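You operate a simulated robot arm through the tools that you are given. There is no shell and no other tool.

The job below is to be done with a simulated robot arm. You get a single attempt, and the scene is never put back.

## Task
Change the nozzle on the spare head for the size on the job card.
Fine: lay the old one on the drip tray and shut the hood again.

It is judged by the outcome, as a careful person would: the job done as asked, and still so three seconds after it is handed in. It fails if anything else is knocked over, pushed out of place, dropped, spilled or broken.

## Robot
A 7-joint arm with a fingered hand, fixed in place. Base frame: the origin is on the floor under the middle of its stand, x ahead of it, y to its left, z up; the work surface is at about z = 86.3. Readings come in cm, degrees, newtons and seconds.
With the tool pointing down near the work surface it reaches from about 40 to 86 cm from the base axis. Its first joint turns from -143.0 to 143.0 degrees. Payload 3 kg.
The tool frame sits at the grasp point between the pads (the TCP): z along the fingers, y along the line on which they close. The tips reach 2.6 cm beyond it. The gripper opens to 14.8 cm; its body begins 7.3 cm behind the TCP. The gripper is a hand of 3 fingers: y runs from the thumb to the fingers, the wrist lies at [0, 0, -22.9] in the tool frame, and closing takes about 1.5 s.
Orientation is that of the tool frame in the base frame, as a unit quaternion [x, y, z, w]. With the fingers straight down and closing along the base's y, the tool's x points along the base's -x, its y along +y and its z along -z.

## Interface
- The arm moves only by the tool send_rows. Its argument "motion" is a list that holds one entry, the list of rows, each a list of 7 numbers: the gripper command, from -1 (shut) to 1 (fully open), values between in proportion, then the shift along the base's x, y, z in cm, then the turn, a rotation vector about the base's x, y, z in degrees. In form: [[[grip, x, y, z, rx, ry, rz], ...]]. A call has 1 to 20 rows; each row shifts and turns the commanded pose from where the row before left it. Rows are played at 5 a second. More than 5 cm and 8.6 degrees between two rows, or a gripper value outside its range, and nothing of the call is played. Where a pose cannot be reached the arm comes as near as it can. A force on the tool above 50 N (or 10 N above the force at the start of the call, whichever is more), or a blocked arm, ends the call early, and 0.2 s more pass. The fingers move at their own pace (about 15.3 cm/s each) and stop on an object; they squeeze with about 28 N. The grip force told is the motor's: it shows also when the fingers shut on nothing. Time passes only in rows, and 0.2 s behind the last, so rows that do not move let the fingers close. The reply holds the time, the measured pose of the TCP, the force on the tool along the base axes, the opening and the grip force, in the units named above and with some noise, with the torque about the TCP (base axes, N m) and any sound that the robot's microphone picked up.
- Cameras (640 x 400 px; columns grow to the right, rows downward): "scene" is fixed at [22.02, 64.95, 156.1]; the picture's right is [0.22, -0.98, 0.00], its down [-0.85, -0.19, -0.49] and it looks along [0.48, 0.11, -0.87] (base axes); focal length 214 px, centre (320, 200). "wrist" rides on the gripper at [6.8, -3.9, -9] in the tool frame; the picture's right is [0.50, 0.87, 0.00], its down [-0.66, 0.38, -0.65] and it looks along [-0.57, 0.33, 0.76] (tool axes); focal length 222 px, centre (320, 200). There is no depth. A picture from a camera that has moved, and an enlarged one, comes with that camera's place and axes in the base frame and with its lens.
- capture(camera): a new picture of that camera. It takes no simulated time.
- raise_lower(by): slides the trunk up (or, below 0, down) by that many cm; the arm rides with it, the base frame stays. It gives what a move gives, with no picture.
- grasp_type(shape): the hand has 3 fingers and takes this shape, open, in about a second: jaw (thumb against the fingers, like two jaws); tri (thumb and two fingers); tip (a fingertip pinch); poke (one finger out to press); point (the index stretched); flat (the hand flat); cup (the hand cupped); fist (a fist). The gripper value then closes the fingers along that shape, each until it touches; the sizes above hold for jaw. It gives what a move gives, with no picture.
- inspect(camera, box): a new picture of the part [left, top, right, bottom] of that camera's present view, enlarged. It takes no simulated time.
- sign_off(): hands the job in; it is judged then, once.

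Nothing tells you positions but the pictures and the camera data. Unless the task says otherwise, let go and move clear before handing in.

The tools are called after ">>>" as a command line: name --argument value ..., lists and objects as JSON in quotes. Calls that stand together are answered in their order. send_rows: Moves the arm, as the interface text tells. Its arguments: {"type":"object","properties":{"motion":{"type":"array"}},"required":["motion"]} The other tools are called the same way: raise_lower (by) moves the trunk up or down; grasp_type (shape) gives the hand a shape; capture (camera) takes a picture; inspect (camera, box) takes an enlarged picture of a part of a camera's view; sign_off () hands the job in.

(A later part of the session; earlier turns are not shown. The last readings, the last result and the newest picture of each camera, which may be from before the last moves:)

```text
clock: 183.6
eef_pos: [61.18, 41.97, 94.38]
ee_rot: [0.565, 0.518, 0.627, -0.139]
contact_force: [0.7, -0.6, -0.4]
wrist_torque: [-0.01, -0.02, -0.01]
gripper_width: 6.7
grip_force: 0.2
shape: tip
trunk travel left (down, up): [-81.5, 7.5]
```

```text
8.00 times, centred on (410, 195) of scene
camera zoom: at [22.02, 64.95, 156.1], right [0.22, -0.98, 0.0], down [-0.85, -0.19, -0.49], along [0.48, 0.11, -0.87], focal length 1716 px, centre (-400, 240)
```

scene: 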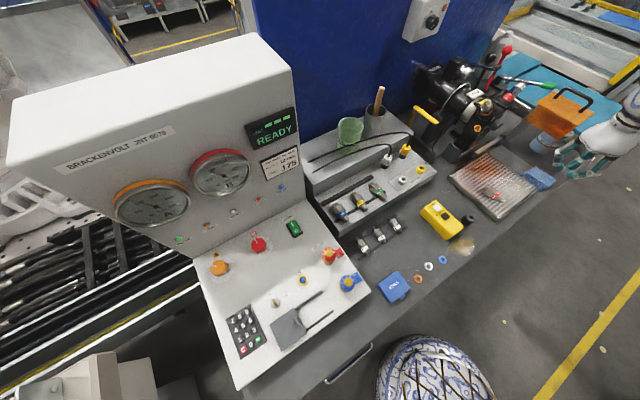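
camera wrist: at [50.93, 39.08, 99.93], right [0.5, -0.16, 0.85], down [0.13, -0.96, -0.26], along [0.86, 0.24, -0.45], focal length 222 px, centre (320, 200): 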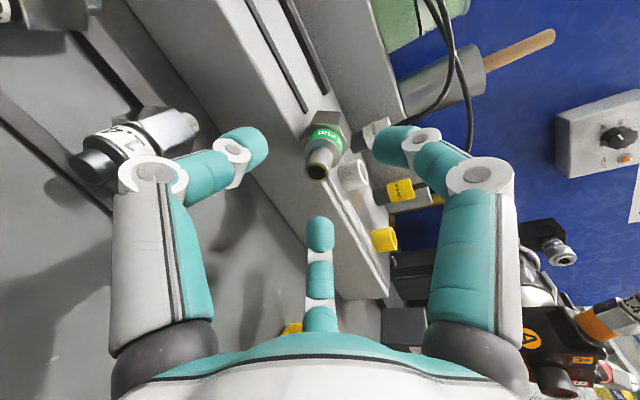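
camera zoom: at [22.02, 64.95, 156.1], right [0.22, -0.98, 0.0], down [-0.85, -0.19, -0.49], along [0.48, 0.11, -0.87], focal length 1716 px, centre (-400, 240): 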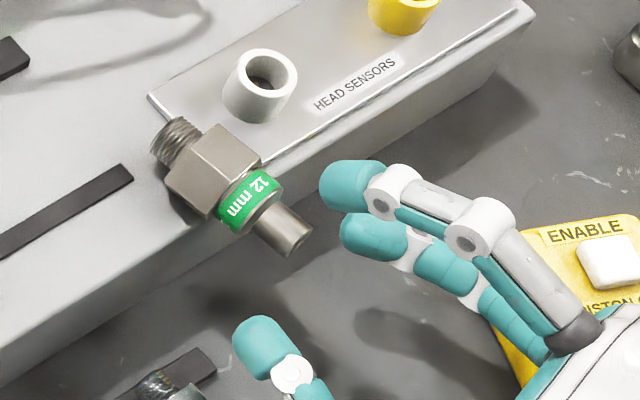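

The nozzle is now centred between the fingers. I advance further in two small steps.

>>> send_rows --motion '[[[-0.1, 0.4, 0.57, -0.12, 0, 0, 0], [-0.1, 0.4, 0.57, -0.12, 0, 0, 0], [-0.1, 0, 0, 0, 0, 0, 0]]]'

>>> capture --camera "wrist"

>>> inspect --camera "scene" --box '[370, 170, 450, 220]'

```text
clock: 184.4
eef_pos: [61.94, 43.08, 94.21]
ee_rot: [0.565, 0.517, 0.627, -0.141]
contact_force: [-0.9, 0.0, -0.4]
wrist_torque: [-0.02, -0.02, 0.03]
gripper_width: 6.68
grip_force: 0.0
shape: tip
trunk travel left (down, up): [-81.5, 7.5]
```

```text
taken
camera wrist: at [51.68, 40.28, 99.74], right [0.5, -0.16, 0.85], down [0.13, -0.96, -0.26], along [0.86, 0.24, -0.45], focal length 222 px, centre (320, 200)
```

wrist: 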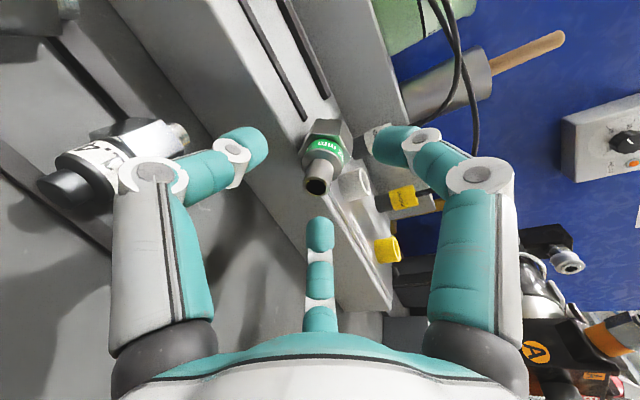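

```text
8.00 times, centred on (410, 195) of scene
camera zoom: at [22.02, 64.95, 156.1], right [0.22, -0.98, 0.0], down [-0.85, -0.19, -0.49], along [0.48, 0.11, -0.87], focal length 1716 px, centre (-400, 240)
```

zoom: 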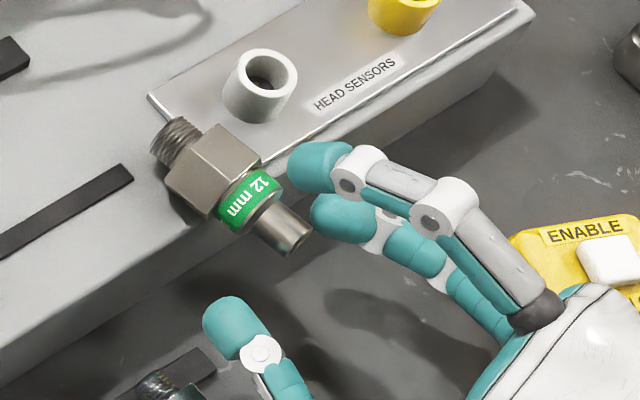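

Still centred with clearance. I narrow to about 5 cm and advance the last 1.7 cm so the fingertips reach the green band.

>>> send_rows --motion '[[[-0.3, 0, 0, 0, 0, 0, 0], [-0.3, 0.48, 0.69, -0.12, 0, 0, 0], [-0.3, 0.48, 0.69, -0.12, 0, 0, 0], [-0.3, 0, 0, 0, 0, 0, 0]]]'

>>> capture --camera "wrist"

>>> inspect --camera "scene" --box '[370, 170, 450, 220]'

```text
clock: 185.4
eef_pos: [63.04, 44.57, 94.07]
ee_rot: [0.564, 0.518, 0.627, -0.139]
contact_force: [0.6, -0.2, 0.6]
wrist_torque: [0.0, 0.02, 0.0]
gripper_width: 5.22
grip_force: 0.1
shape: tip
trunk travel left (down, up): [-81.5, 7.5]
```

```text
taken
camera wrist: at [52.76, 41.63, 99.46], right [0.5, -0.16, 0.85], down [0.13, -0.96, -0.26], along [0.86, 0.24, -0.45], focal length 222 px, centre (320, 200)
```

wrist: 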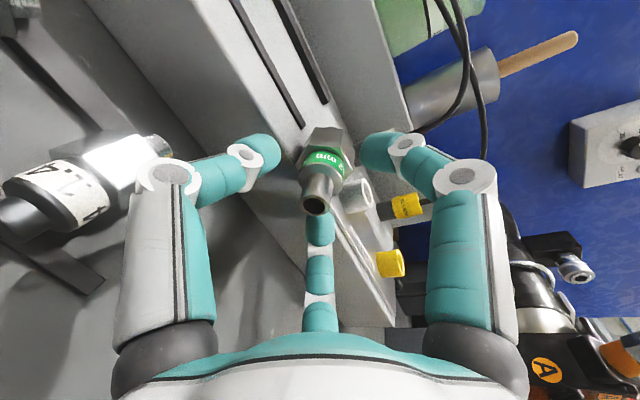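

```text
8.00 times, centred on (410, 195) of scene
camera zoom: at [22.02, 64.95, 156.1], right [0.22, -0.98, 0.0], down [-0.85, -0.19, -0.49], along [0.48, 0.11, -0.87], focal length 1716 px, centre (-400, 240)
```

zoom: 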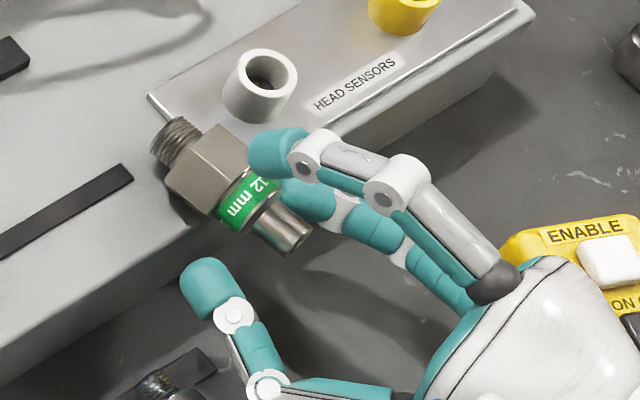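

The fingertips surround the band and the axes coincide. I close gently.

>>> send_rows --motion '[[[-0.4, 0, 0, 0, 0, 0, 0], [-0.5, 0, 0, 0, 0, 0, 0], [-0.6, 0, 0, 0, 0, 0, 0], [-0.7, 0, 0, 0, 0, 0, 0], [-0.7, 0, 0, 0, 0, 0, 0]]]'

>>> capture --camera "wrist"

>>> inspect --camera "scene" --box '[370, 170, 450, 220]'

```text
clock: 186.6
eef_pos: [63.06, 44.43, 94.0]
ee_rot: [0.565, 0.518, 0.627, -0.14]
contact_force: [-0.7, -0.5, 0.7]
wrist_torque: [-0.03, -0.01, -0.02]
gripper_width: 2.32
grip_force: 0.1
shape: tip
trunk travel left (down, up): [-81.5, 7.5]
```

```text
taken
camera wrist: at [52.74, 41.63, 99.46], right [0.5, -0.16, 0.85], down [0.13, -0.96, -0.26], along [0.86, 0.24, -0.45], focal length 222 px, centre (320, 200)
```

wrist: 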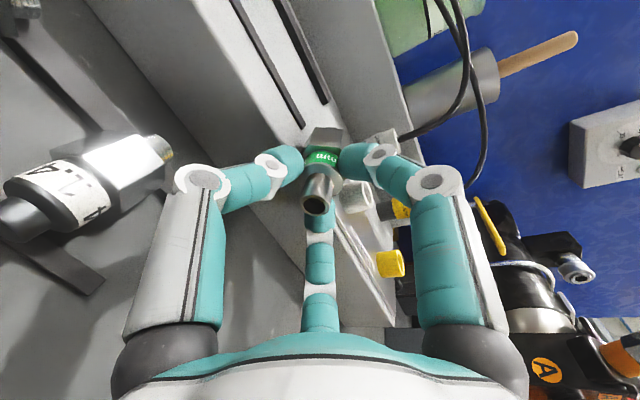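

```text
8.00 times, centred on (410, 195) of scene
camera zoom: at [22.02, 64.95, 156.1], right [0.22, -0.98, 0.0], down [-0.85, -0.19, -0.49], along [0.48, 0.11, -0.87], focal length 1716 px, centre (-400, 240)
```

zoom: 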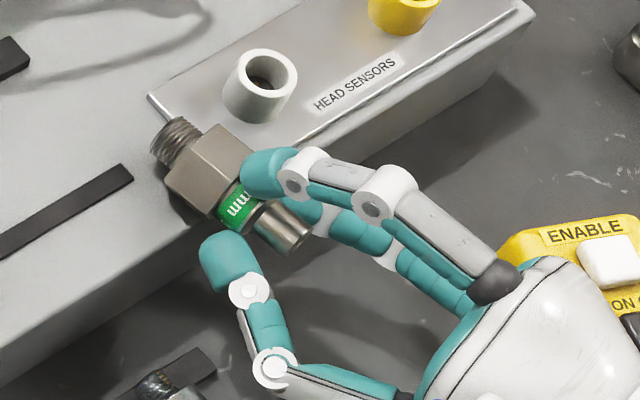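

Fingers are just short of touching. I close fully.

>>> send_rows --motion '[[[-0.8, 0, 0, 0, 0, 0, 0], [-0.9, 0, 0, 0, 0, 0, 0], [-1, 0, 0, 0, 0, 0, 0], [-1, 0, 0, 0, 0, 0, 0], [-1, 0, 0, 0, 0, 0, 0]]]'

>>> inspect --camera "wrist" --box '[240, 100, 400, 240]'

>>> inspect --camera "scene" --box '[370, 170, 450, 220]'

```text
clock: 187.8
eef_pos: [63.1, 44.53, 93.95]
ee_rot: [0.565, 0.518, 0.627, -0.139]
contact_force: [0.2, -0.1, 1.9]
wrist_torque: [0.07, -0.03, 0.0]
gripper_width: 2.07
grip_force: 27.7
shape: tip
trunk travel left (down, up): [-81.5, 7.5]
```

```text
2.86 times, centred on (320, 170) of wrist
camera zoom: at [52.74, 41.64, 99.46], right [0.5, -0.16, 0.85], down [0.13, -0.96, -0.26], along [0.86, 0.24, -0.45], focal length 635 px, centre (320, 286)
```

zoom: 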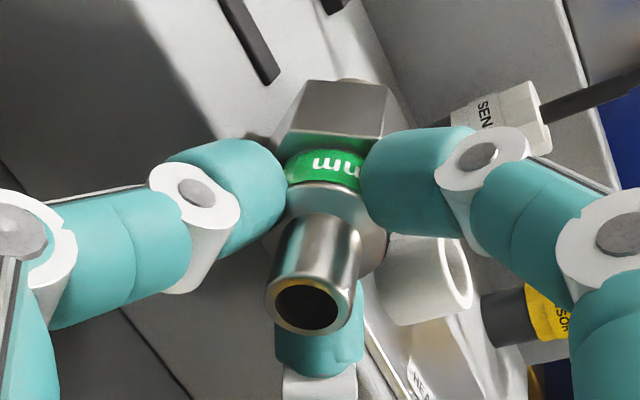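

```text
8.00 times, centred on (410, 195) of scene
camera zoom: at [22.02, 64.95, 156.1], right [0.22, -0.98, 0.0], down [-0.85, -0.19, -0.49], along [0.48, 0.11, -0.87], focal length 1716 px, centre (-400, 240)
```

zoom: 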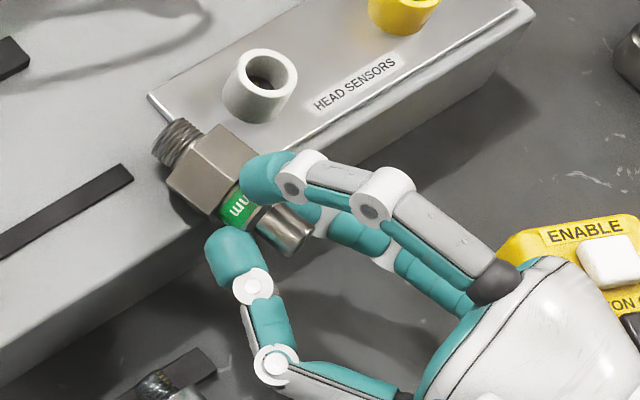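

The nozzle is held by its band, coaxial with the hand. I lift slightly and draw it back off the rack.

>>> send_rows --motion '[[[-1, 0, 0, 0.4, 0, 0, 0], [-1, 0, 0, 0.5, 0, 0, 0], [-1, -0.3, -0.43, 0.4, 0, 0, 0], [-1, -0.5, -0.7, 0.4, 0, 0, 0], [-1, -0.6, -0.8, 0.4, 0, 0, 0], [-1, -0.6, -0.8, 0.3, 0, 0, 0], [-1, 0, 0, 0, 0, 0, 0]]]'

>>> inspect --camera "wrist" --box '[240, 100, 400, 240]'

>>> inspect --camera "scene" --box '[370, 160, 466, 220]'

```text
clock: 189.4
eef_pos: [61.14, 41.69, 96.31]
ee_rot: [0.563, 0.519, 0.627, -0.14]
contact_force: [-0.4, 0.4, -0.6]
wrist_torque: [-0.02, 0.02, 0.01]
gripper_width: 2.04
grip_force: 28.6
shape: tip
trunk travel left (down, up): [-81.5, 7.5]
```

```text
2.86 times, centred on (320, 170) of wrist
camera zoom: at [50.84, 38.84, 101.97], right [0.5, -0.16, 0.85], down [0.13, -0.96, -0.26], along [0.86, 0.24, -0.45], focal length 635 px, centre (320, 286)
```

zoom: 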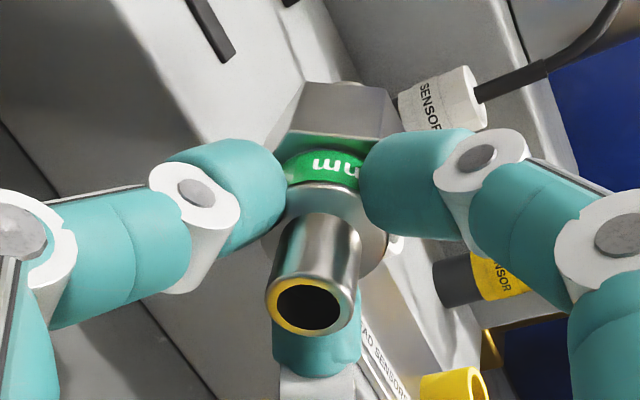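

```text
6.67 times, centred on (418, 190) of scene
camera zoom: at [22.02, 64.95, 156.1], right [0.22, -0.98, 0.0], down [-0.85, -0.19, -0.49], along [0.48, 0.11, -0.87], focal length 1430 px, centre (-333, 267)
```

zoom: 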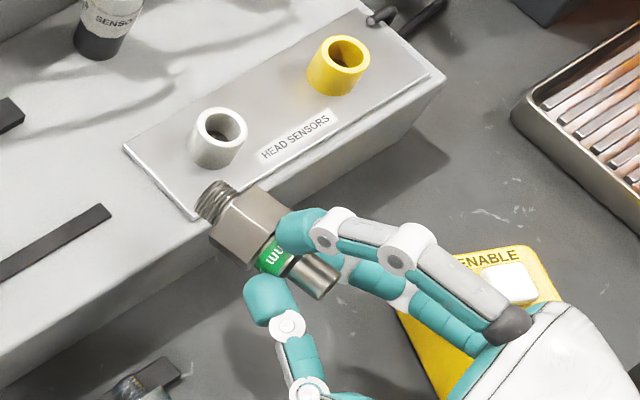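

The new nozzle is held firmly and coaxially. I raise the trunk again and bring the hand back to azimuth 45° in front of the rack.

>>> raise_lower --by 7

>>> send_rows --motion '[[[-1, -0.3, -1.4, -0.5, 0, 0, -2.5], [-1, -0.3, -1.4, -0.5, 0, 0, -2.5], [-1, -0.3, -1.4, -0.5, 0, 0, -2.5], [-1, -0.3, -1.4, -0.5, 0, 0, -2.5]]]'

>>> capture --camera "wrist"

```text
clock: 190.5
eef_pos: [61.08, 41.58, 103.44]
ee_rot: [0.564, 0.519, 0.627, -0.139]
contact_force: [-0.1, 0.3, -1.0]
wrist_torque: [-0.03, 0.02, -0.01]
gripper_width: 2.01
grip_force: 28.3
shape: tip
trunk travel left (down, up): [-88.5, 0.5]
```

```text
clock: 191.5
eef_pos: [59.81, 35.99, 101.42]
ee_rot: [0.608, 0.467, 0.637, -0.085]
contact_force: [0.3, 0.5, -1.4]
wrist_torque: [-0.06, 0.03, -0.03]
gripper_width: 2.05
grip_force: 28.2
shape: tip
trunk travel left (down, up): [-88.5, 0.5]
```

```text
taken
camera wrist: at [49.2, 35.03, 106.89], right [0.46, -0.25, 0.85], down [-0.04, -0.97, -0.26], along [0.89, 0.09, -0.45], focal length 222 px, centre (320, 200)
```

wrist: 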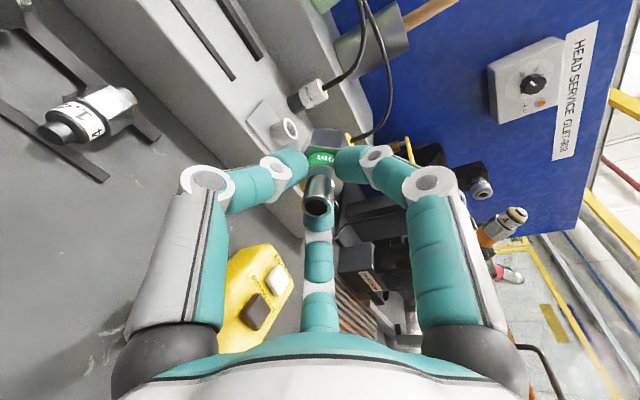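

No limits were hit. I travel back along the low corridor to the head.

>>> send_rows --motion '[[[-1, 2.05, -3.28, 0, 0, 0, 0], [-1, 2.05, -3.28, 0, 0, 0, 0], [-1, 2.05, -3.28, 0, 0, 0, 0], [-1, 2.05, -3.28, 0, 0, 0, 0], [-1, 2.05, -3.28, 0, 0, 0, 0], [-1, 2.05, -3.28, 0, 0, 0, 0]]]'

>>> send_rows --motion '[[[-1, 2.05, -3.28, 0.5, 0, 0, 0], [-1, 2.05, -3.28, 0.5, 0, 0, 0], [-1, 1.6, -2.6, 0.5, 0, 0, 0], [-1, 0, 0, 0.3, 0, 0, 0]]]'

>>> capture --camera "wrist"

```text
clock: 192.9
eef_pos: [72.09, 16.35, 101.55]
ee_rot: [0.608, 0.466, 0.637, -0.085]
contact_force: [-0.3, 0.6, -0.4]
wrist_torque: [0.0, 0.04, 0.04]
gripper_width: 2.04
grip_force: 27.9
shape: tip
trunk travel left (down, up): [-88.5, 0.5]
```

```text
clock: 193.9
eef_pos: [77.8, 7.24, 103.14]
ee_rot: [0.607, 0.468, 0.637, -0.085]
contact_force: [0.2, -0.1, -0.2]
wrist_torque: [-0.01, 0.04, 0.01]
gripper_width: 2.06
grip_force: 28.2
shape: tip
trunk travel left (down, up): [-88.5, 0.5]
```

```text
taken
camera wrist: at [67.17, 6.27, 108.69], right [0.46, -0.25, 0.85], down [-0.04, -0.97, -0.26], along [0.89, 0.09, -0.45], focal length 222 px, centre (320, 200)
```

wrist: 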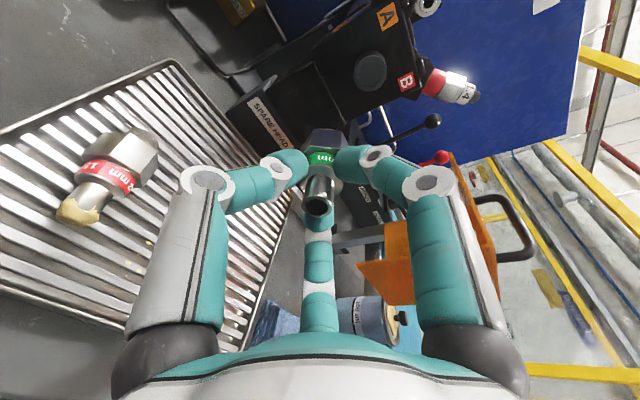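

I am back in front of the head. The nozzle may be tilted a few degrees in the grip, so I measure its axis from both cameras before aligning.

>>> inspect --camera "scene" --box '[490, 110, 570, 160]'

>>> inspect --camera "wrist" --box '[256, 110, 384, 230]'

>>> inspect --camera "wrist" --box '[330, 30, 410, 110]'

```text
8.00 times, centred on (530, 135) of scene
camera zoom: at [22.02, 64.95, 156.1], right [0.22, -0.98, 0.0], down [-0.85, -0.19, -0.49], along [0.48, 0.11, -0.87], focal length 1716 px, centre (-1360, 720)
```

zoom: 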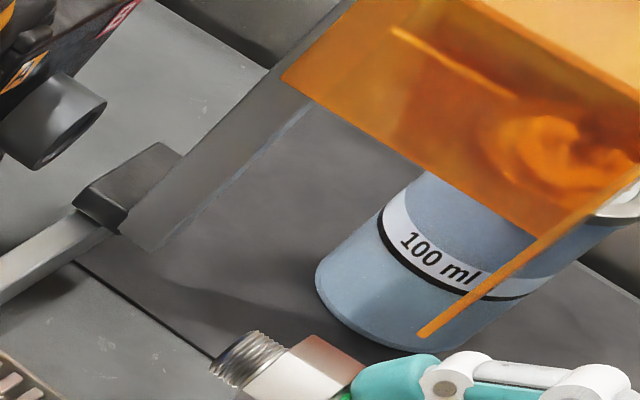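

```text
3.33 times, centred on (320, 170) of wrist
camera zoom: at [67.17, 6.27, 108.69], right [0.46, -0.25, 0.85], down [-0.04, -0.97, -0.26], along [0.89, 0.09, -0.45], focal length 740 px, centre (320, 300)
```

zoom: 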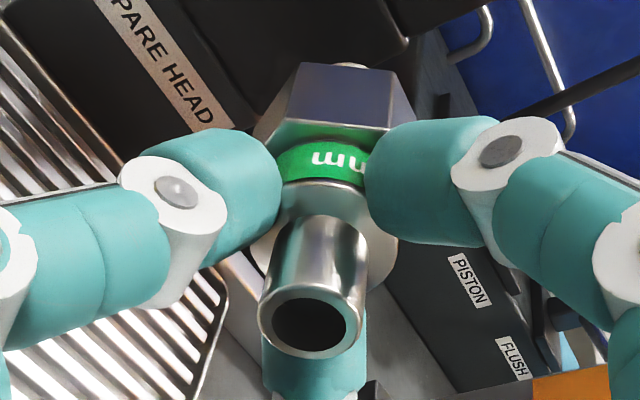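

```text
5.00 times, centred on (370, 70) of wrist
camera zoom: at [67.17, 6.27, 108.69], right [0.46, -0.25, 0.85], down [-0.04, -0.97, -0.26], along [0.89, 0.09, -0.45], focal length 1111 px, centre (70, 850)
```

zoom: 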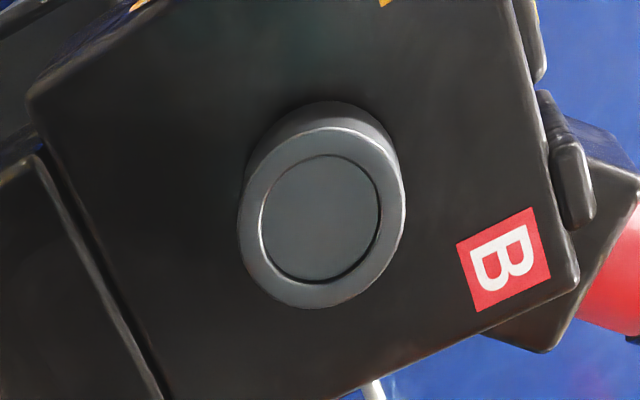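

>>> inspect --camera "scene" --box '[505, 140, 569, 180]'

```text
10.00 times, centred on (537, 160) of scene
camera zoom: at [22.02, 64.95, 156.1], right [0.22, -0.98, 0.0], down [-0.85, -0.19, -0.49], along [0.48, 0.11, -0.87], focal length 2145 px, centre (-1850, 600)
```

zoom: 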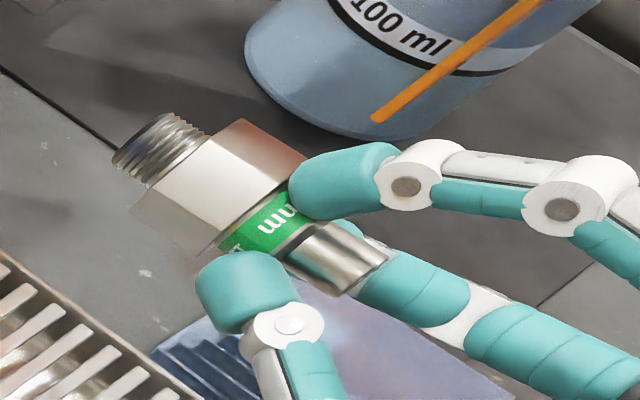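

The nozzle's axis is at azimuth 43° and 5° down, slightly off the hand's axis. I rotate the hand so the nozzle itself points exactly along the bore, raise it to bore height, and then roll about the nozzle axis to the low end of the roll range to leave room for tightening.

>>> send_rows --motion '[[[-1, 0, 0, 1, 1.77, -1.77, 1], [-1, 0, 0, 1, 1.77, -1.77, 1], [-1, 0, 0, 0.9, 0, 0, 0], [-1, 0, 0, 0, -5.9, -5.9, 0], [-1, 0, 0, 0, -5.9, -5.9, 0], [-1, 0, 0, 0, -5.9, -5.9, 0], [-1, 0, 0, 0, -5.9, -5.9, 0], [-1, 0, 0, 0, -5.9, -5.9, 0], [-1, 0, 0, 0, -5.9, -5.9, 0], [-1, 0, 0, 0, -5.9, -5.9, 0], [-1, 0, 0, 0, -5.9, -5.9, 0], [-1, 0, 0, 0, -5.9, -5.9, 0], [-1, 0, 0, 0, -5.9, -5.9, 0]]]'

>>> capture --camera "wrist"

```text
clock: 196.7
eef_pos: [77.91, 7.23, 106.13]
ee_rot: [0.163, 0.705, 0.553, 0.413]
contact_force: [-0.5, 0.0, -0.7]
wrist_torque: [-0.04, 0.02, 0.03]
gripper_width: 2.06
grip_force: 27.9
shape: tip
trunk travel left (down, up): [-88.5, 0.5]
```

```text
taken
camera wrist: at [67.79, 4.69, 100.35], right [-0.5, 0.63, 0.59], down [-0.19, -0.74, 0.64], along [0.85, 0.21, 0.49], focal length 222 px, centre (320, 200)
```

wrist: 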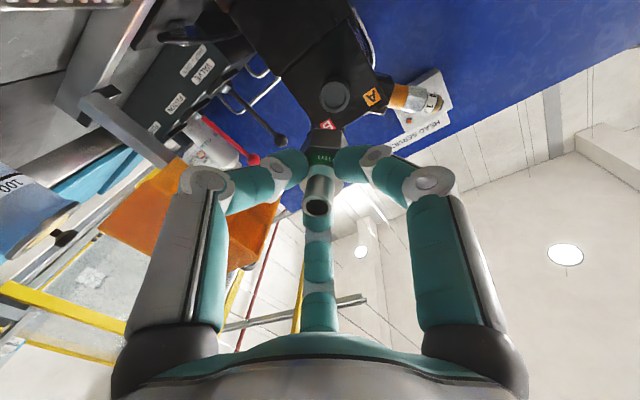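

>>> send_rows --motion '[[[-1, 0, 0, 0, -5.9, -5.9, 0], [-1, 0, 0, 0, -5.9, -5.9, 0], [-1, 0, 0, 0, -5.9, -5.9, 0], [-1, 0, 0, 0, -5.9, -5.9, 0], [-1, 0, 0, 0, -5.9, -5.9, 0], [-1, 0, 0, 0, -5.9, -5.9, 0], [-1, 0, 0, 0, -5.9, -5.9, 0], [-1, 0, 0, 0, -5.9, -5.9, 0], [-1, 0, 0, 0, -5.9, -5.9, 0], [-1, 0, 0, 0, -5.9, -5.9, 0], [-1, 0, 0, 0, -5.9, -5.9, 0], [-1, 0, 0, 0, -5.9, -5.9, 0], [-1, 0, 0, 0, -5.9, -5.9, 0], [-1, 0, 0, 0, -5.9, -5.9, 0], [-1, 0, 0, 0, -5.9, -5.9, 0], [-1, 0, 0, 0, -5.9, -5.9, 0]]]'

>>> capture --camera "wrist"

>>> inspect --camera "scene" --box '[490, 110, 570, 160]'

```text
clock: 200.1
eef_pos: [77.91, 7.24, 106.22]
ee_rot: [-0.564, 0.369, -0.134, 0.726]
contact_force: [-0.7, -1.2, -0.5]
wrist_torque: [-0.05, 0.02, -0.01]
gripper_width: 2.01
grip_force: 28.5
shape: tip
trunk travel left (down, up): [-88.5, 0.5]
```

```text
taken
camera wrist: at [77.19, -4.59, 106.41], right [0.15, -0.02, -0.99], down [-0.99, 0.05, -0.16], along [0.06, 1.0, -0.01], focal length 222 px, centre (320, 200)
```

wrist: 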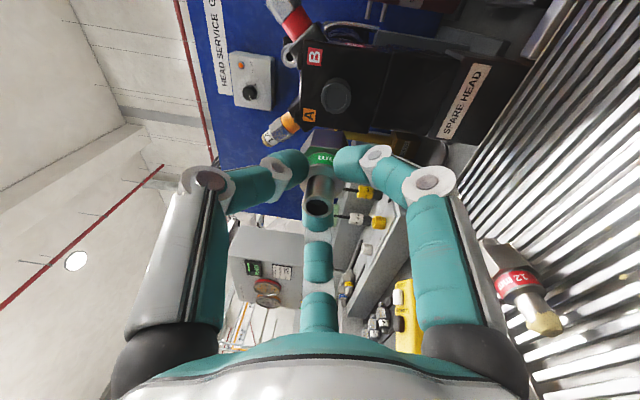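

```text
8.00 times, centred on (530, 135) of scene
camera zoom: at [22.02, 64.95, 156.1], right [0.22, -0.98, 0.0], down [-0.85, -0.19, -0.49], along [0.48, 0.11, -0.87], focal length 1716 px, centre (-1360, 720)
```

zoom: 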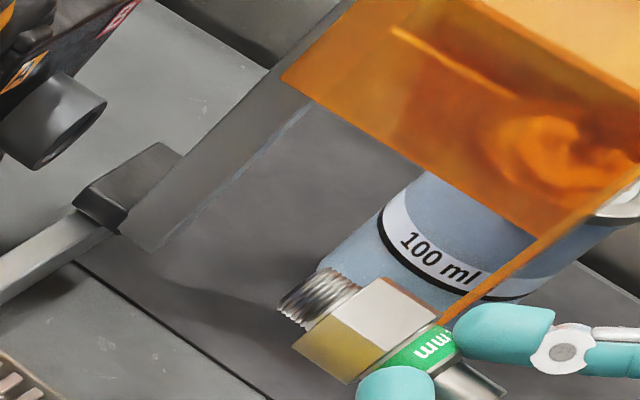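

>>> inspect --camera "scene" --box '[515, 135, 579, 175]'

>>> inspect --camera "wrist" --box '[256, 70, 384, 230]'

```text
10.00 times, centred on (547, 155) of scene
camera zoom: at [22.02, 64.95, 156.1], right [0.22, -0.98, 0.0], down [-0.85, -0.19, -0.49], along [0.48, 0.11, -0.87], focal length 2145 px, centre (-1950, 650)
```

zoom: 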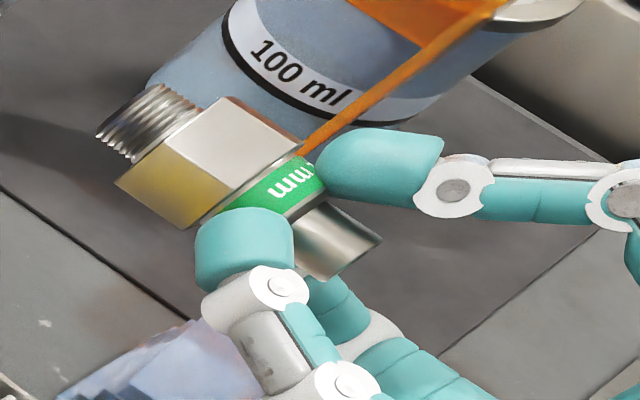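

```text
2.50 times, centred on (320, 150) of wrist
camera zoom: at [77.19, -4.59, 106.41], right [0.15, -0.02, -0.99], down [-0.99, 0.05, -0.16], along [0.06, 1.0, -0.01], focal length 555 px, centre (320, 325)
```

zoom: 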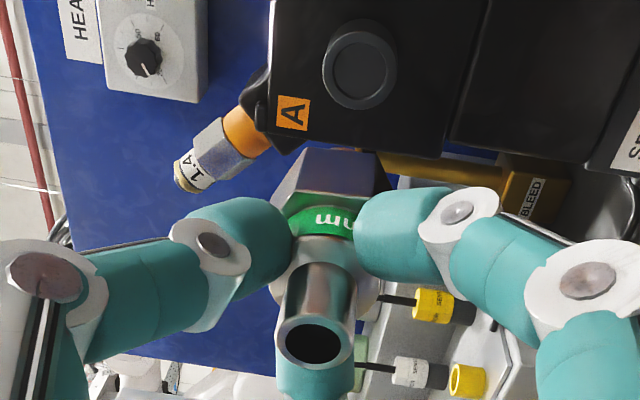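

The nozzle axis is now within about 2° of the bore axis and on its line. I advance until the thread is just in front of the collar.

>>> send_rows --motion '[[[-1, 0.95, 0.95, 0, 0, 0, 0], [-1, 0.95, 0.95, 0, 0, 0, 0], [-1, 0.95, 0.95, 0, 0, 0, 0], [-1, 0.95, 0.95, 0, 0, 0, 0], [-1, 0.9, 0.9, 0, 0, 0, 0], [-1, 0.7, 0.7, 0, 0, 0, 0], [-1, 0.5, 0.5, 0, 0, 0, 0], [-1, 0, 0, 0, 0, 0, 0]]]'

>>> inspect --camera "scene" --box '[485, 110, 549, 150]'

>>> inspect --camera "wrist" --box '[256, 70, 384, 230]'

```text
clock: 201.9
eef_pos: [83.77, 13.15, 106.1]
ee_rot: [-0.563, 0.369, -0.134, 0.727]
contact_force: [0.6, 0.5, -0.5]
wrist_torque: [-0.05, 0.03, -0.03]
gripper_width: 2.03
grip_force: 27.9
shape: tip
trunk travel left (down, up): [-88.5, 0.5]
```

```text
10.00 times, centred on (517, 130) of scene
camera zoom: at [22.02, 64.95, 156.1], right [0.22, -0.98, 0.0], down [-0.85, -0.19, -0.49], along [0.48, 0.11, -0.87], focal length 2145 px, centre (-1650, 900)
```

zoom: 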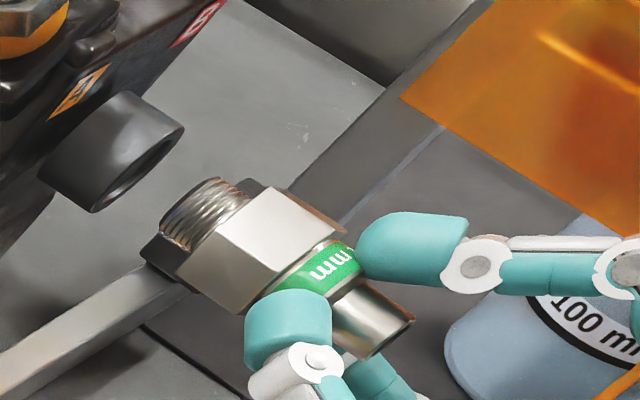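

```text
2.50 times, centred on (320, 150) of wrist
camera zoom: at [83.03, 1.29, 106.31], right [0.15, -0.02, -0.99], down [-0.99, 0.05, -0.15], along [0.06, 1.0, -0.01], focal length 555 px, centre (320, 325)
```

zoom: 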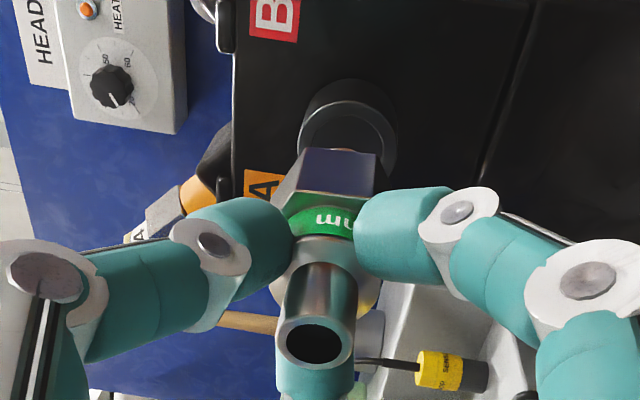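

Thread and collar line up in both views. I continue inserting slowly, watching the force.

>>> send_rows --motion '[[[-1, 0.35, 0.35, 0, 0, 0, 0], [-1, 0.35, 0.35, 0, 0, 0, 0], [-1, 0.2, 0.2, 0, 0, 0, 0], [-1, 0, 0, 0, 0, 0, 0]]]'

>>> inspect --camera "scene" --box '[485, 110, 549, 150]'

```text
clock: 202.9
eef_pos: [84.78, 14.0, 106.12]
ee_rot: [-0.564, 0.37, -0.134, 0.726]
contact_force: [0.0, 0.6, -1.1]
wrist_torque: [-0.04, 0.02, -0.01]
gripper_width: 2.05
grip_force: 28.3
shape: tip
trunk travel left (down, up): [-88.5, 0.5]
```

```text
10.00 times, centred on (517, 130) of scene
camera zoom: at [22.02, 64.95, 156.1], right [0.22, -0.98, 0.0], down [-0.85, -0.19, -0.49], along [0.48, 0.11, -0.87], focal length 2145 px, centre (-1650, 900)
```

zoom: 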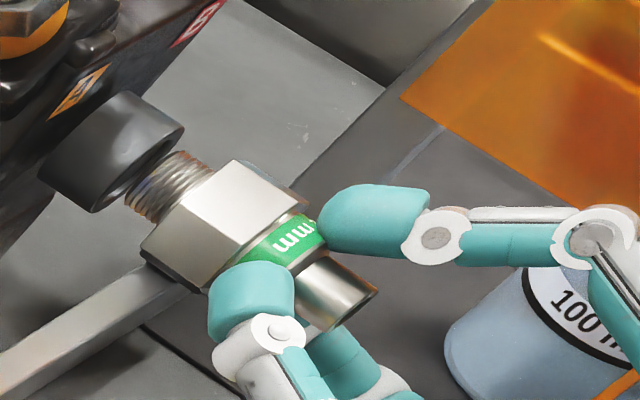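

The thread is at the mouth of the bore. I push in gently.

>>> send_rows --motion '[[[-1, 0.15, 0.15, 0, 0, 0, 0], [-1, 0.15, 0.15, 0, 0, 0, 0], [-1, 0, 0, 0, 0, 0, 0]]]'

>>> inspect --camera "scene" --box '[490, 115, 538, 145]'

```text
clock: 203.7
eef_pos: [84.94, 14.26, 106.2]
ee_rot: [-0.563, 0.37, -0.133, 0.727]
contact_force: [-0.1, 0.4, -0.9]
wrist_torque: [-0.02, 0.0, -0.01]
gripper_width: 2.02
grip_force: 27.9
shape: tip
trunk travel left (down, up): [-88.5, 0.5]
```

```text
13.33 times, centred on (514, 130) of scene
camera zoom: at [22.02, 64.95, 156.1], right [0.22, -0.98, 0.0], down [-0.85, -0.19, -0.49], along [0.48, 0.11, -0.87], focal length 2860 px, centre (-2267, 1133)
```

zoom: 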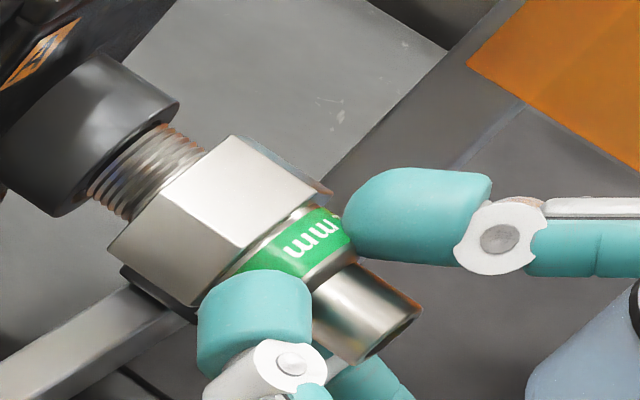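

It is entering with no resistance. I continue a little at a time.

>>> send_rows --motion '[[[-1, 0.12, 0.12, 0, 0, 0, 0], [-1, 0.12, 0.12, 0, 0, 0, 0], [-1, 0, 0, 0, 0, 0, 0]]]'

>>> inspect --camera "scene" --box '[490, 115, 538, 145]'

```text
clock: 204.5
eef_pos: [85.22, 14.53, 106.09]
ee_rot: [-0.564, 0.369, -0.135, 0.727]
contact_force: [1.2, 0.2, -2.6]
wrist_torque: [-0.05, 0.06, -0.04]
gripper_width: 2.02
grip_force: 27.4
shape: tip
trunk travel left (down, up): [-88.5, 0.5]
```

```text
13.33 times, centred on (514, 130) of scene
camera zoom: at [22.02, 64.95, 156.1], right [0.22, -0.98, 0.0], down [-0.85, -0.19, -0.49], along [0.48, 0.11, -0.87], focal length 2860 px, centre (-2267, 1133)
```

zoom: 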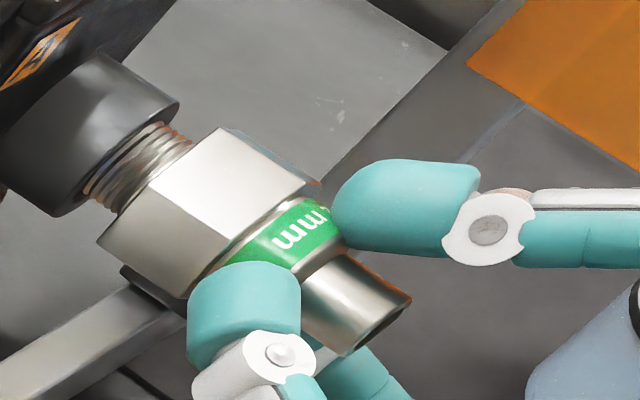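

>>> send_rows --motion '[[[-1, 0.1, 0.1, -0.03, 0, 0, 0], [-1, 0.1, 0.1, -0.03, 0, 0, 0], [-1, 0, 0, 0, 0, 0, 0]]]'

>>> inspect --camera "scene" --box '[490, 115, 538, 145]'

```text
clock: 205.3
eef_pos: [85.62, 14.6, 106.06]
ee_rot: [-0.564, 0.369, -0.134, 0.726]
contact_force: [-0.1, 0.1, -1.0]
wrist_torque: [-0.04, 0.02, 0.01]
gripper_width: 2.05
grip_force: 28.2
shape: tip
trunk travel left (down, up): [-88.5, 0.5]
```

```text
13.33 times, centred on (514, 130) of scene
camera zoom: at [22.02, 64.95, 156.1], right [0.22, -0.98, 0.0], down [-0.85, -0.19, -0.49], along [0.48, 0.11, -0.87], focal length 2860 px, centre (-2267, 1133)
```

zoom: 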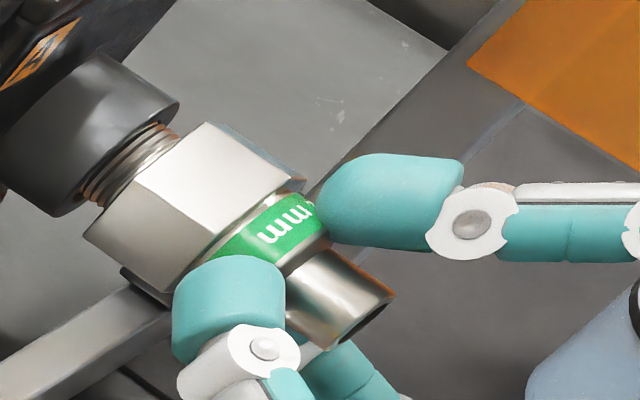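

>>> send_rows --motion '[[[-1, 0.1, 0.1, 0, 0, 0, 0], [-1, 0.1, 0.1, 0, 0, 0, 0], [-1, 0, 0, 0, 0, 0, 0]]]'

>>> inspect --camera "scene" --box '[490, 115, 538, 145]'

```text
clock: 206.1
eef_pos: [85.67, 14.95, 106.09]
ee_rot: [-0.564, 0.37, -0.134, 0.726]
contact_force: [1.1, 0.6, -0.8]
wrist_torque: [0.02, 0.02, 0.01]
gripper_width: 2.03
grip_force: 27.6
shape: tip
trunk travel left (down, up): [-88.5, 0.5]
```

```text
13.33 times, centred on (514, 130) of scene
camera zoom: at [22.02, 64.95, 156.1], right [0.22, -0.98, 0.0], down [-0.85, -0.19, -0.49], along [0.48, 0.11, -0.87], focal length 2860 px, centre (-2267, 1133)
```

zoom: 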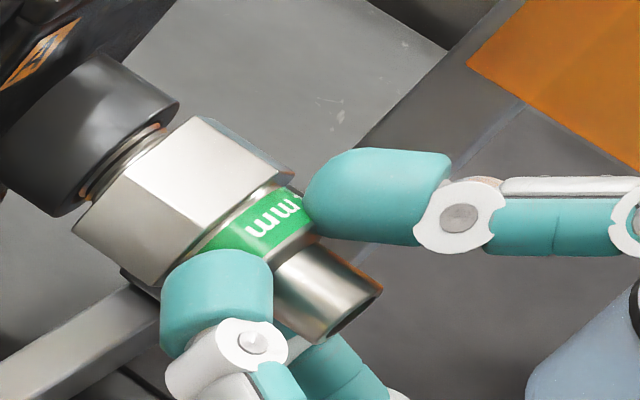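

The gap is down to a few millimetres. I start turning it clockwise (about +n') with a very light push.

>>> send_rows --motion '[[[-1, 0.02, 0.02, 0, 5.6, 5.6, 0], [-1, 0.02, 0.02, 0, 5.6, 5.6, 0], [-1, 0.02, 0.02, 0, 5.6, 5.6, 0], [-1, 0.02, 0.02, 0, 5.6, 5.6, 0], [-1, 0, 0, 0, 0, 0, 0]]]'

>>> inspect --camera "scene" --box '[490, 115, 538, 145]'

>>> inspect --camera "wrist" --box '[256, 70, 384, 230]'

```text
clock: 207.3
eef_pos: [85.7, 14.93, 106.01]
ee_rot: [-0.427, 0.522, 0.051, 0.737]
contact_force: [-0.1, -0.2, -1.3]
wrist_torque: [-0.01, 0.01, -0.01]
gripper_width: 2.04
grip_force: 27.8
shape: tip
trunk travel left (down, up): [-88.5, 0.5]
```

```text
13.33 times, centred on (514, 130) of scene
camera zoom: at [22.02, 64.95, 156.1], right [0.22, -0.98, 0.0], down [-0.85, -0.19, -0.49], along [0.48, 0.11, -0.87], focal length 2860 px, centre (-2267, 1133)
```

zoom: 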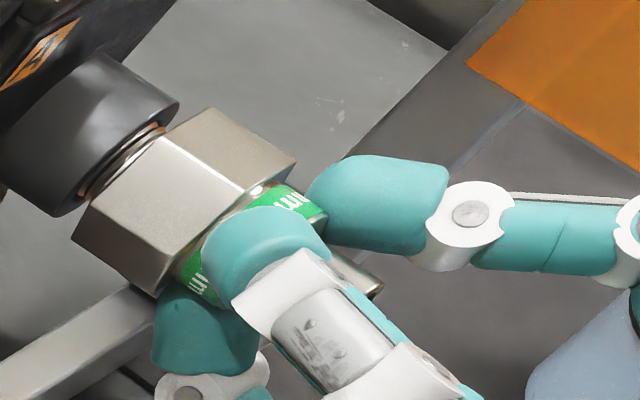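

```text
2.50 times, centred on (320, 150) of wrist
camera zoom: at [84.22, 3.96, 102.07], right [-0.23, 0.36, -0.9], down [-0.97, 0.03, 0.26], along [0.12, 0.93, 0.34], focal length 555 px, centre (320, 325)
```

zoom: 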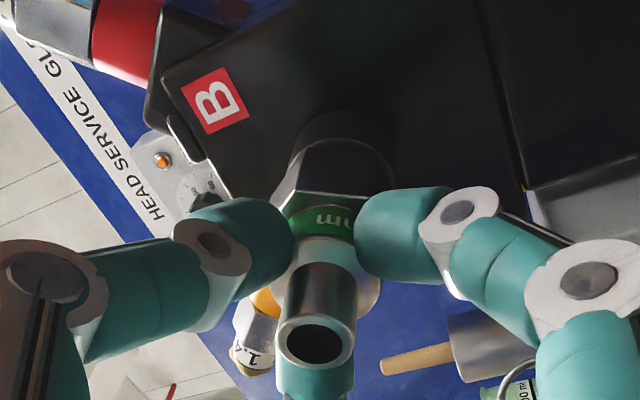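

The nozzle turns with the hand and the load is tiny. I keep turning with a matching slow advance.

>>> send_rows --motion '[[[-1, 0.015, 0.015, 0, 5.6, 5.6, 0], [-1, 0.015, 0.015, 0, 5.6, 5.6, 0], [-1, 0.015, 0.015, 0, 5.6, 5.6, 0], [-1, 0.015, 0.015, 0, 5.6, 5.6, 0], [-1, 0.015, 0.015, 0, 5.6, 5.6, 0], [-1, 0.015, 0.015, 0, 5.6, 5.6, 0], [-1, 0.015, 0.015, 0, 5.6, 5.6, 0], [-1, 0.015, 0.015, 0, 5.6, 5.6, 0], [-1, 0.015, 0.015, 0, 5.6, 5.6, 0], [-1, 0.015, 0.015, 0, 5.6, 5.6, 0], [-1, 0, 0, 0, 0, 0, 0]]]'

>>> inspect --camera "scene" --box '[490, 115, 538, 145]'

>>> inspect --camera "wrist" --box '[256, 70, 384, 230]'

```text
clock: 209.7
eef_pos: [85.94, 15.05, 106.05]
ee_rot: [0.026, 0.711, 0.468, 0.525]
contact_force: [0.5, 0.0, -5.8]
wrist_torque: [-0.07, 0.04, 0.03]
gripper_width: 1.99
grip_force: 28.2
shape: tip
trunk travel left (down, up): [-88.5, 0.5]
```

```text
13.33 times, centred on (514, 130) of scene
camera zoom: at [22.02, 64.95, 156.1], right [0.22, -0.98, 0.0], down [-0.85, -0.19, -0.49], along [0.48, 0.11, -0.87], focal length 2860 px, centre (-2267, 1133)
```

zoom: 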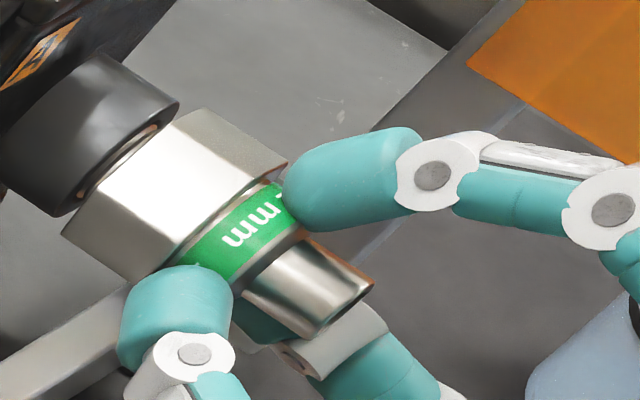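

```text
2.50 times, centred on (320, 150) of wrist
camera zoom: at [77.57, 10.84, 98.69], right [-0.62, 0.75, 0.24], down [-0.38, -0.55, 0.74], along [0.69, 0.37, 0.63], focal length 555 px, centre (320, 325)
```

zoom: 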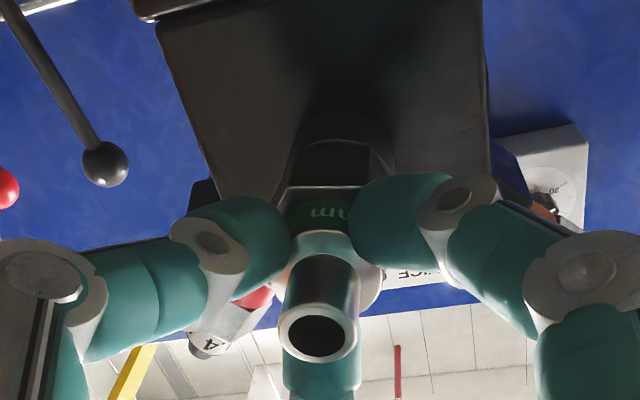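

The gap is almost closed after about 110°. I ease the height slightly and keep turning.

>>> send_rows --motion '[[[-1, 0.01, 0.01, -0.04, 5.6, 5.6, 0], [-1, 0.01, 0.01, -0.03, 5.6, 5.6, 0], [-1, 0.01, 0.01, 0, 5.6, 5.6, 0], [-1, 0.01, 0.01, 0, 5.6, 5.6, 0], [-1, 0.01, 0.01, 0, 5.6, 5.6, 0], [-1, 0.01, 0.01, 0, 5.6, 5.6, 0], [-1, 0.01, 0.01, 0, 5.6, 5.6, 0], [-1, 0.01, 0.01, 0, 5.6, 5.6, 0], [-1, 0, 0, 0, 0, 0, 0]]]'

>>> inspect --camera "scene" --box '[490, 115, 538, 145]'

>>> inspect --camera "wrist" --box '[256, 70, 384, 230]'

```text
clock: 211.7
eef_pos: [85.95, 15.15, 106.01]
ee_rot: [0.391, 0.626, 0.652, 0.172]
contact_force: [-0.2, -0.2, -0.7]
wrist_torque: [0.0, -0.01, 0.02]
gripper_width: 2.0
grip_force: 28.3
shape: tip
trunk travel left (down, up): [-88.5, 0.5]
```

```text
13.33 times, centred on (514, 130) of scene
camera zoom: at [22.02, 64.95, 156.1], right [0.22, -0.98, 0.0], down [-0.85, -0.19, -0.49], along [0.48, 0.11, -0.87], focal length 2860 px, centre (-2267, 1133)
```

zoom: 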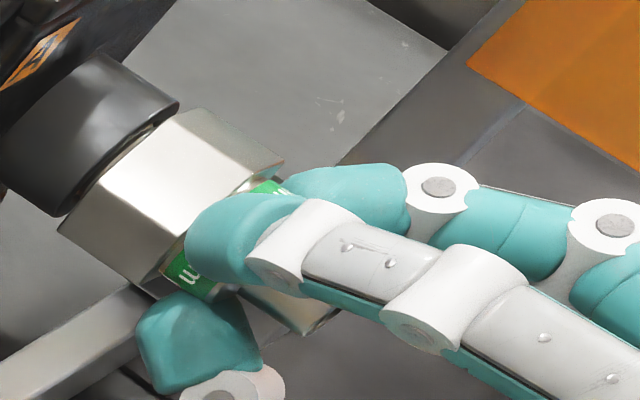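

```text
2.50 times, centred on (320, 150) of wrist
camera zoom: at [74.02, 14.56, 105.19], right [-0.09, 0.22, 0.97], down [0.04, -0.97, 0.23], along [1.0, 0.06, 0.08], focal length 555 px, centre (320, 325)
```

zoom: 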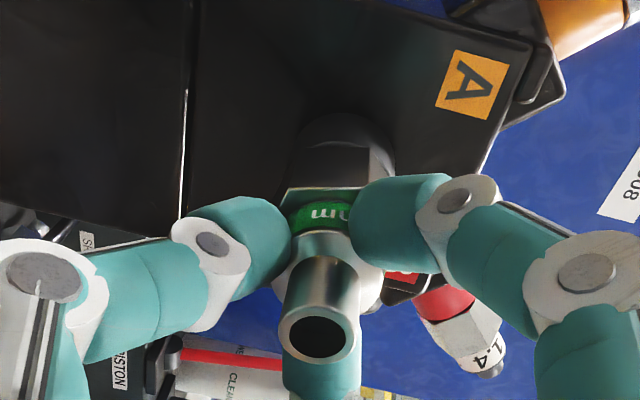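

The hexagon looks seated against the collar after about 174°. I continue turning to find where it tightens.

>>> send_rows --motion '[[[-1, 0.01, 0.01, 0, 5.6, 5.6, 0], [-1, 0.01, 0.01, 0, 5.6, 5.6, 0], [-1, 0.01, 0.01, 0, 5.6, 5.6, 0], [-1, 0.01, 0.01, 0, 5.6, 5.6, 0], [-1, 0.01, 0.01, 0, 5.6, 5.6, 0], [-1, 0.01, 0.01, 0, 5.6, 5.6, 0], [-1, 0.01, 0.01, 0, 5.6, 5.6, 0], [-1, 0.01, 0.01, 0, 5.6, 5.6, 0], [-1, 0, 0, 0, 0, 0, 0]]]'

>>> inspect --camera "scene" --box '[490, 115, 538, 145]'

>>> inspect --camera "wrist" --box '[256, 70, 384, 230]'

```text
clock: 213.7
eef_pos: [86.13, 15.2, 105.96]
ee_rot: [0.639, 0.354, 0.643, -0.23]
contact_force: [0.5, -2.2, 1.2]
wrist_torque: [0.04, -0.03, -0.06]
gripper_width: 2.01
grip_force: 28.0
shape: tip
trunk travel left (down, up): [-88.5, 0.5]
```

```text
13.33 times, centred on (514, 130) of scene
camera zoom: at [22.02, 64.95, 156.1], right [0.22, -0.98, 0.0], down [-0.85, -0.19, -0.49], along [0.48, 0.11, -0.87], focal length 2860 px, centre (-2267, 1133)
```

zoom: 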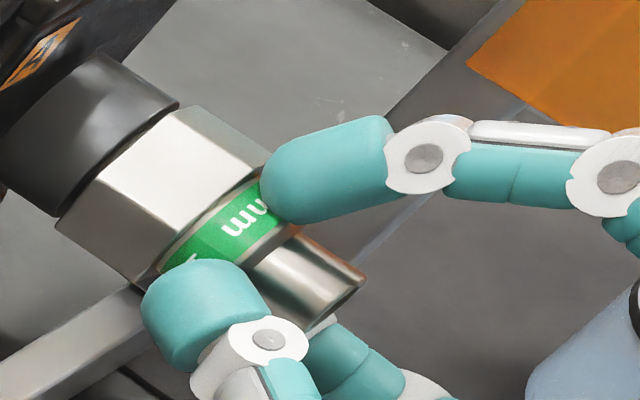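

```text
2.50 times, centred on (320, 150) of wrist
camera zoom: at [76.57, 12.14, 112.72], right [0.61, -0.48, 0.63], down [-0.1, -0.84, -0.54], along [0.79, 0.27, -0.56], focal length 555 px, centre (320, 325)
```

zoom: 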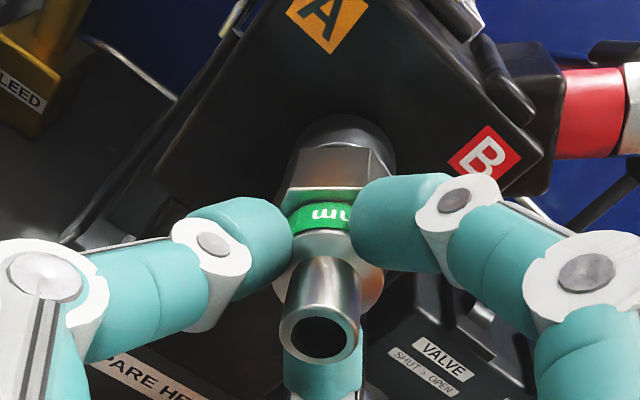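

It looks flush now after about 237°. I keep turning until it resists.

>>> send_rows --motion '[[[-1, 0.01, 0.01, 0, 5.6, 5.6, 0], [-1, 0.01, 0.01, 0, 5.6, 5.6, 0], [-1, 0.01, 0.01, 0, 5.6, 5.6, 0], [-1, 0.01, 0.01, 0, 5.6, 5.6, 0], [-1, 0.01, 0.01, 0, 5.6, 5.6, 0], [-1, 0.01, 0.01, 0, 5.6, 5.6, 0], [-1, 0, 0, 0, 0, 0, 0]]]'

>>> inspect --camera "scene" --box '[490, 115, 538, 145]'

>>> inspect --camera "wrist" --box '[256, 70, 384, 230]'

```text
clock: 215.3
eef_pos: [85.95, 15.37, 105.95]
ee_rot: [0.703, 0.075, 0.507, -0.493]
contact_force: [-0.3, -1.6, -2.2]
wrist_torque: [-0.01, 0.04, -0.08]
gripper_width: 2.0
grip_force: 28.4
shape: tip
trunk travel left (down, up): [-88.5, 0.5]
```

```text
13.33 times, centred on (514, 130) of scene
camera zoom: at [22.02, 64.95, 156.1], right [0.22, -0.98, 0.0], down [-0.85, -0.19, -0.49], along [0.48, 0.11, -0.87], focal length 2860 px, centre (-2267, 1133)
```

zoom: 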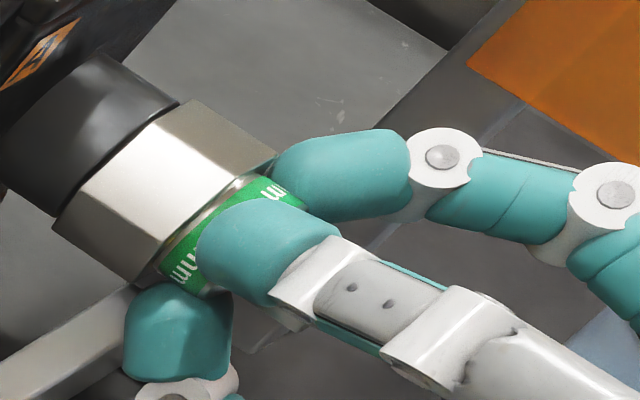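

```text
2.50 times, centred on (320, 150) of wrist
camera zoom: at [81.09, 7.74, 113.8], right [0.76, -0.63, -0.14], down [-0.5, -0.44, -0.75], along [0.41, 0.64, -0.65], focal length 555 px, centre (320, 325)
```

zoom: 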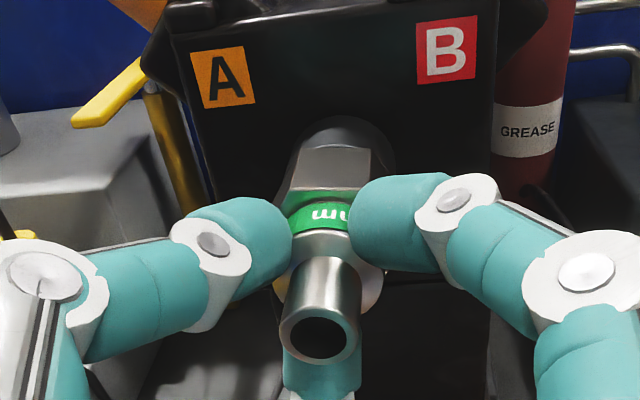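

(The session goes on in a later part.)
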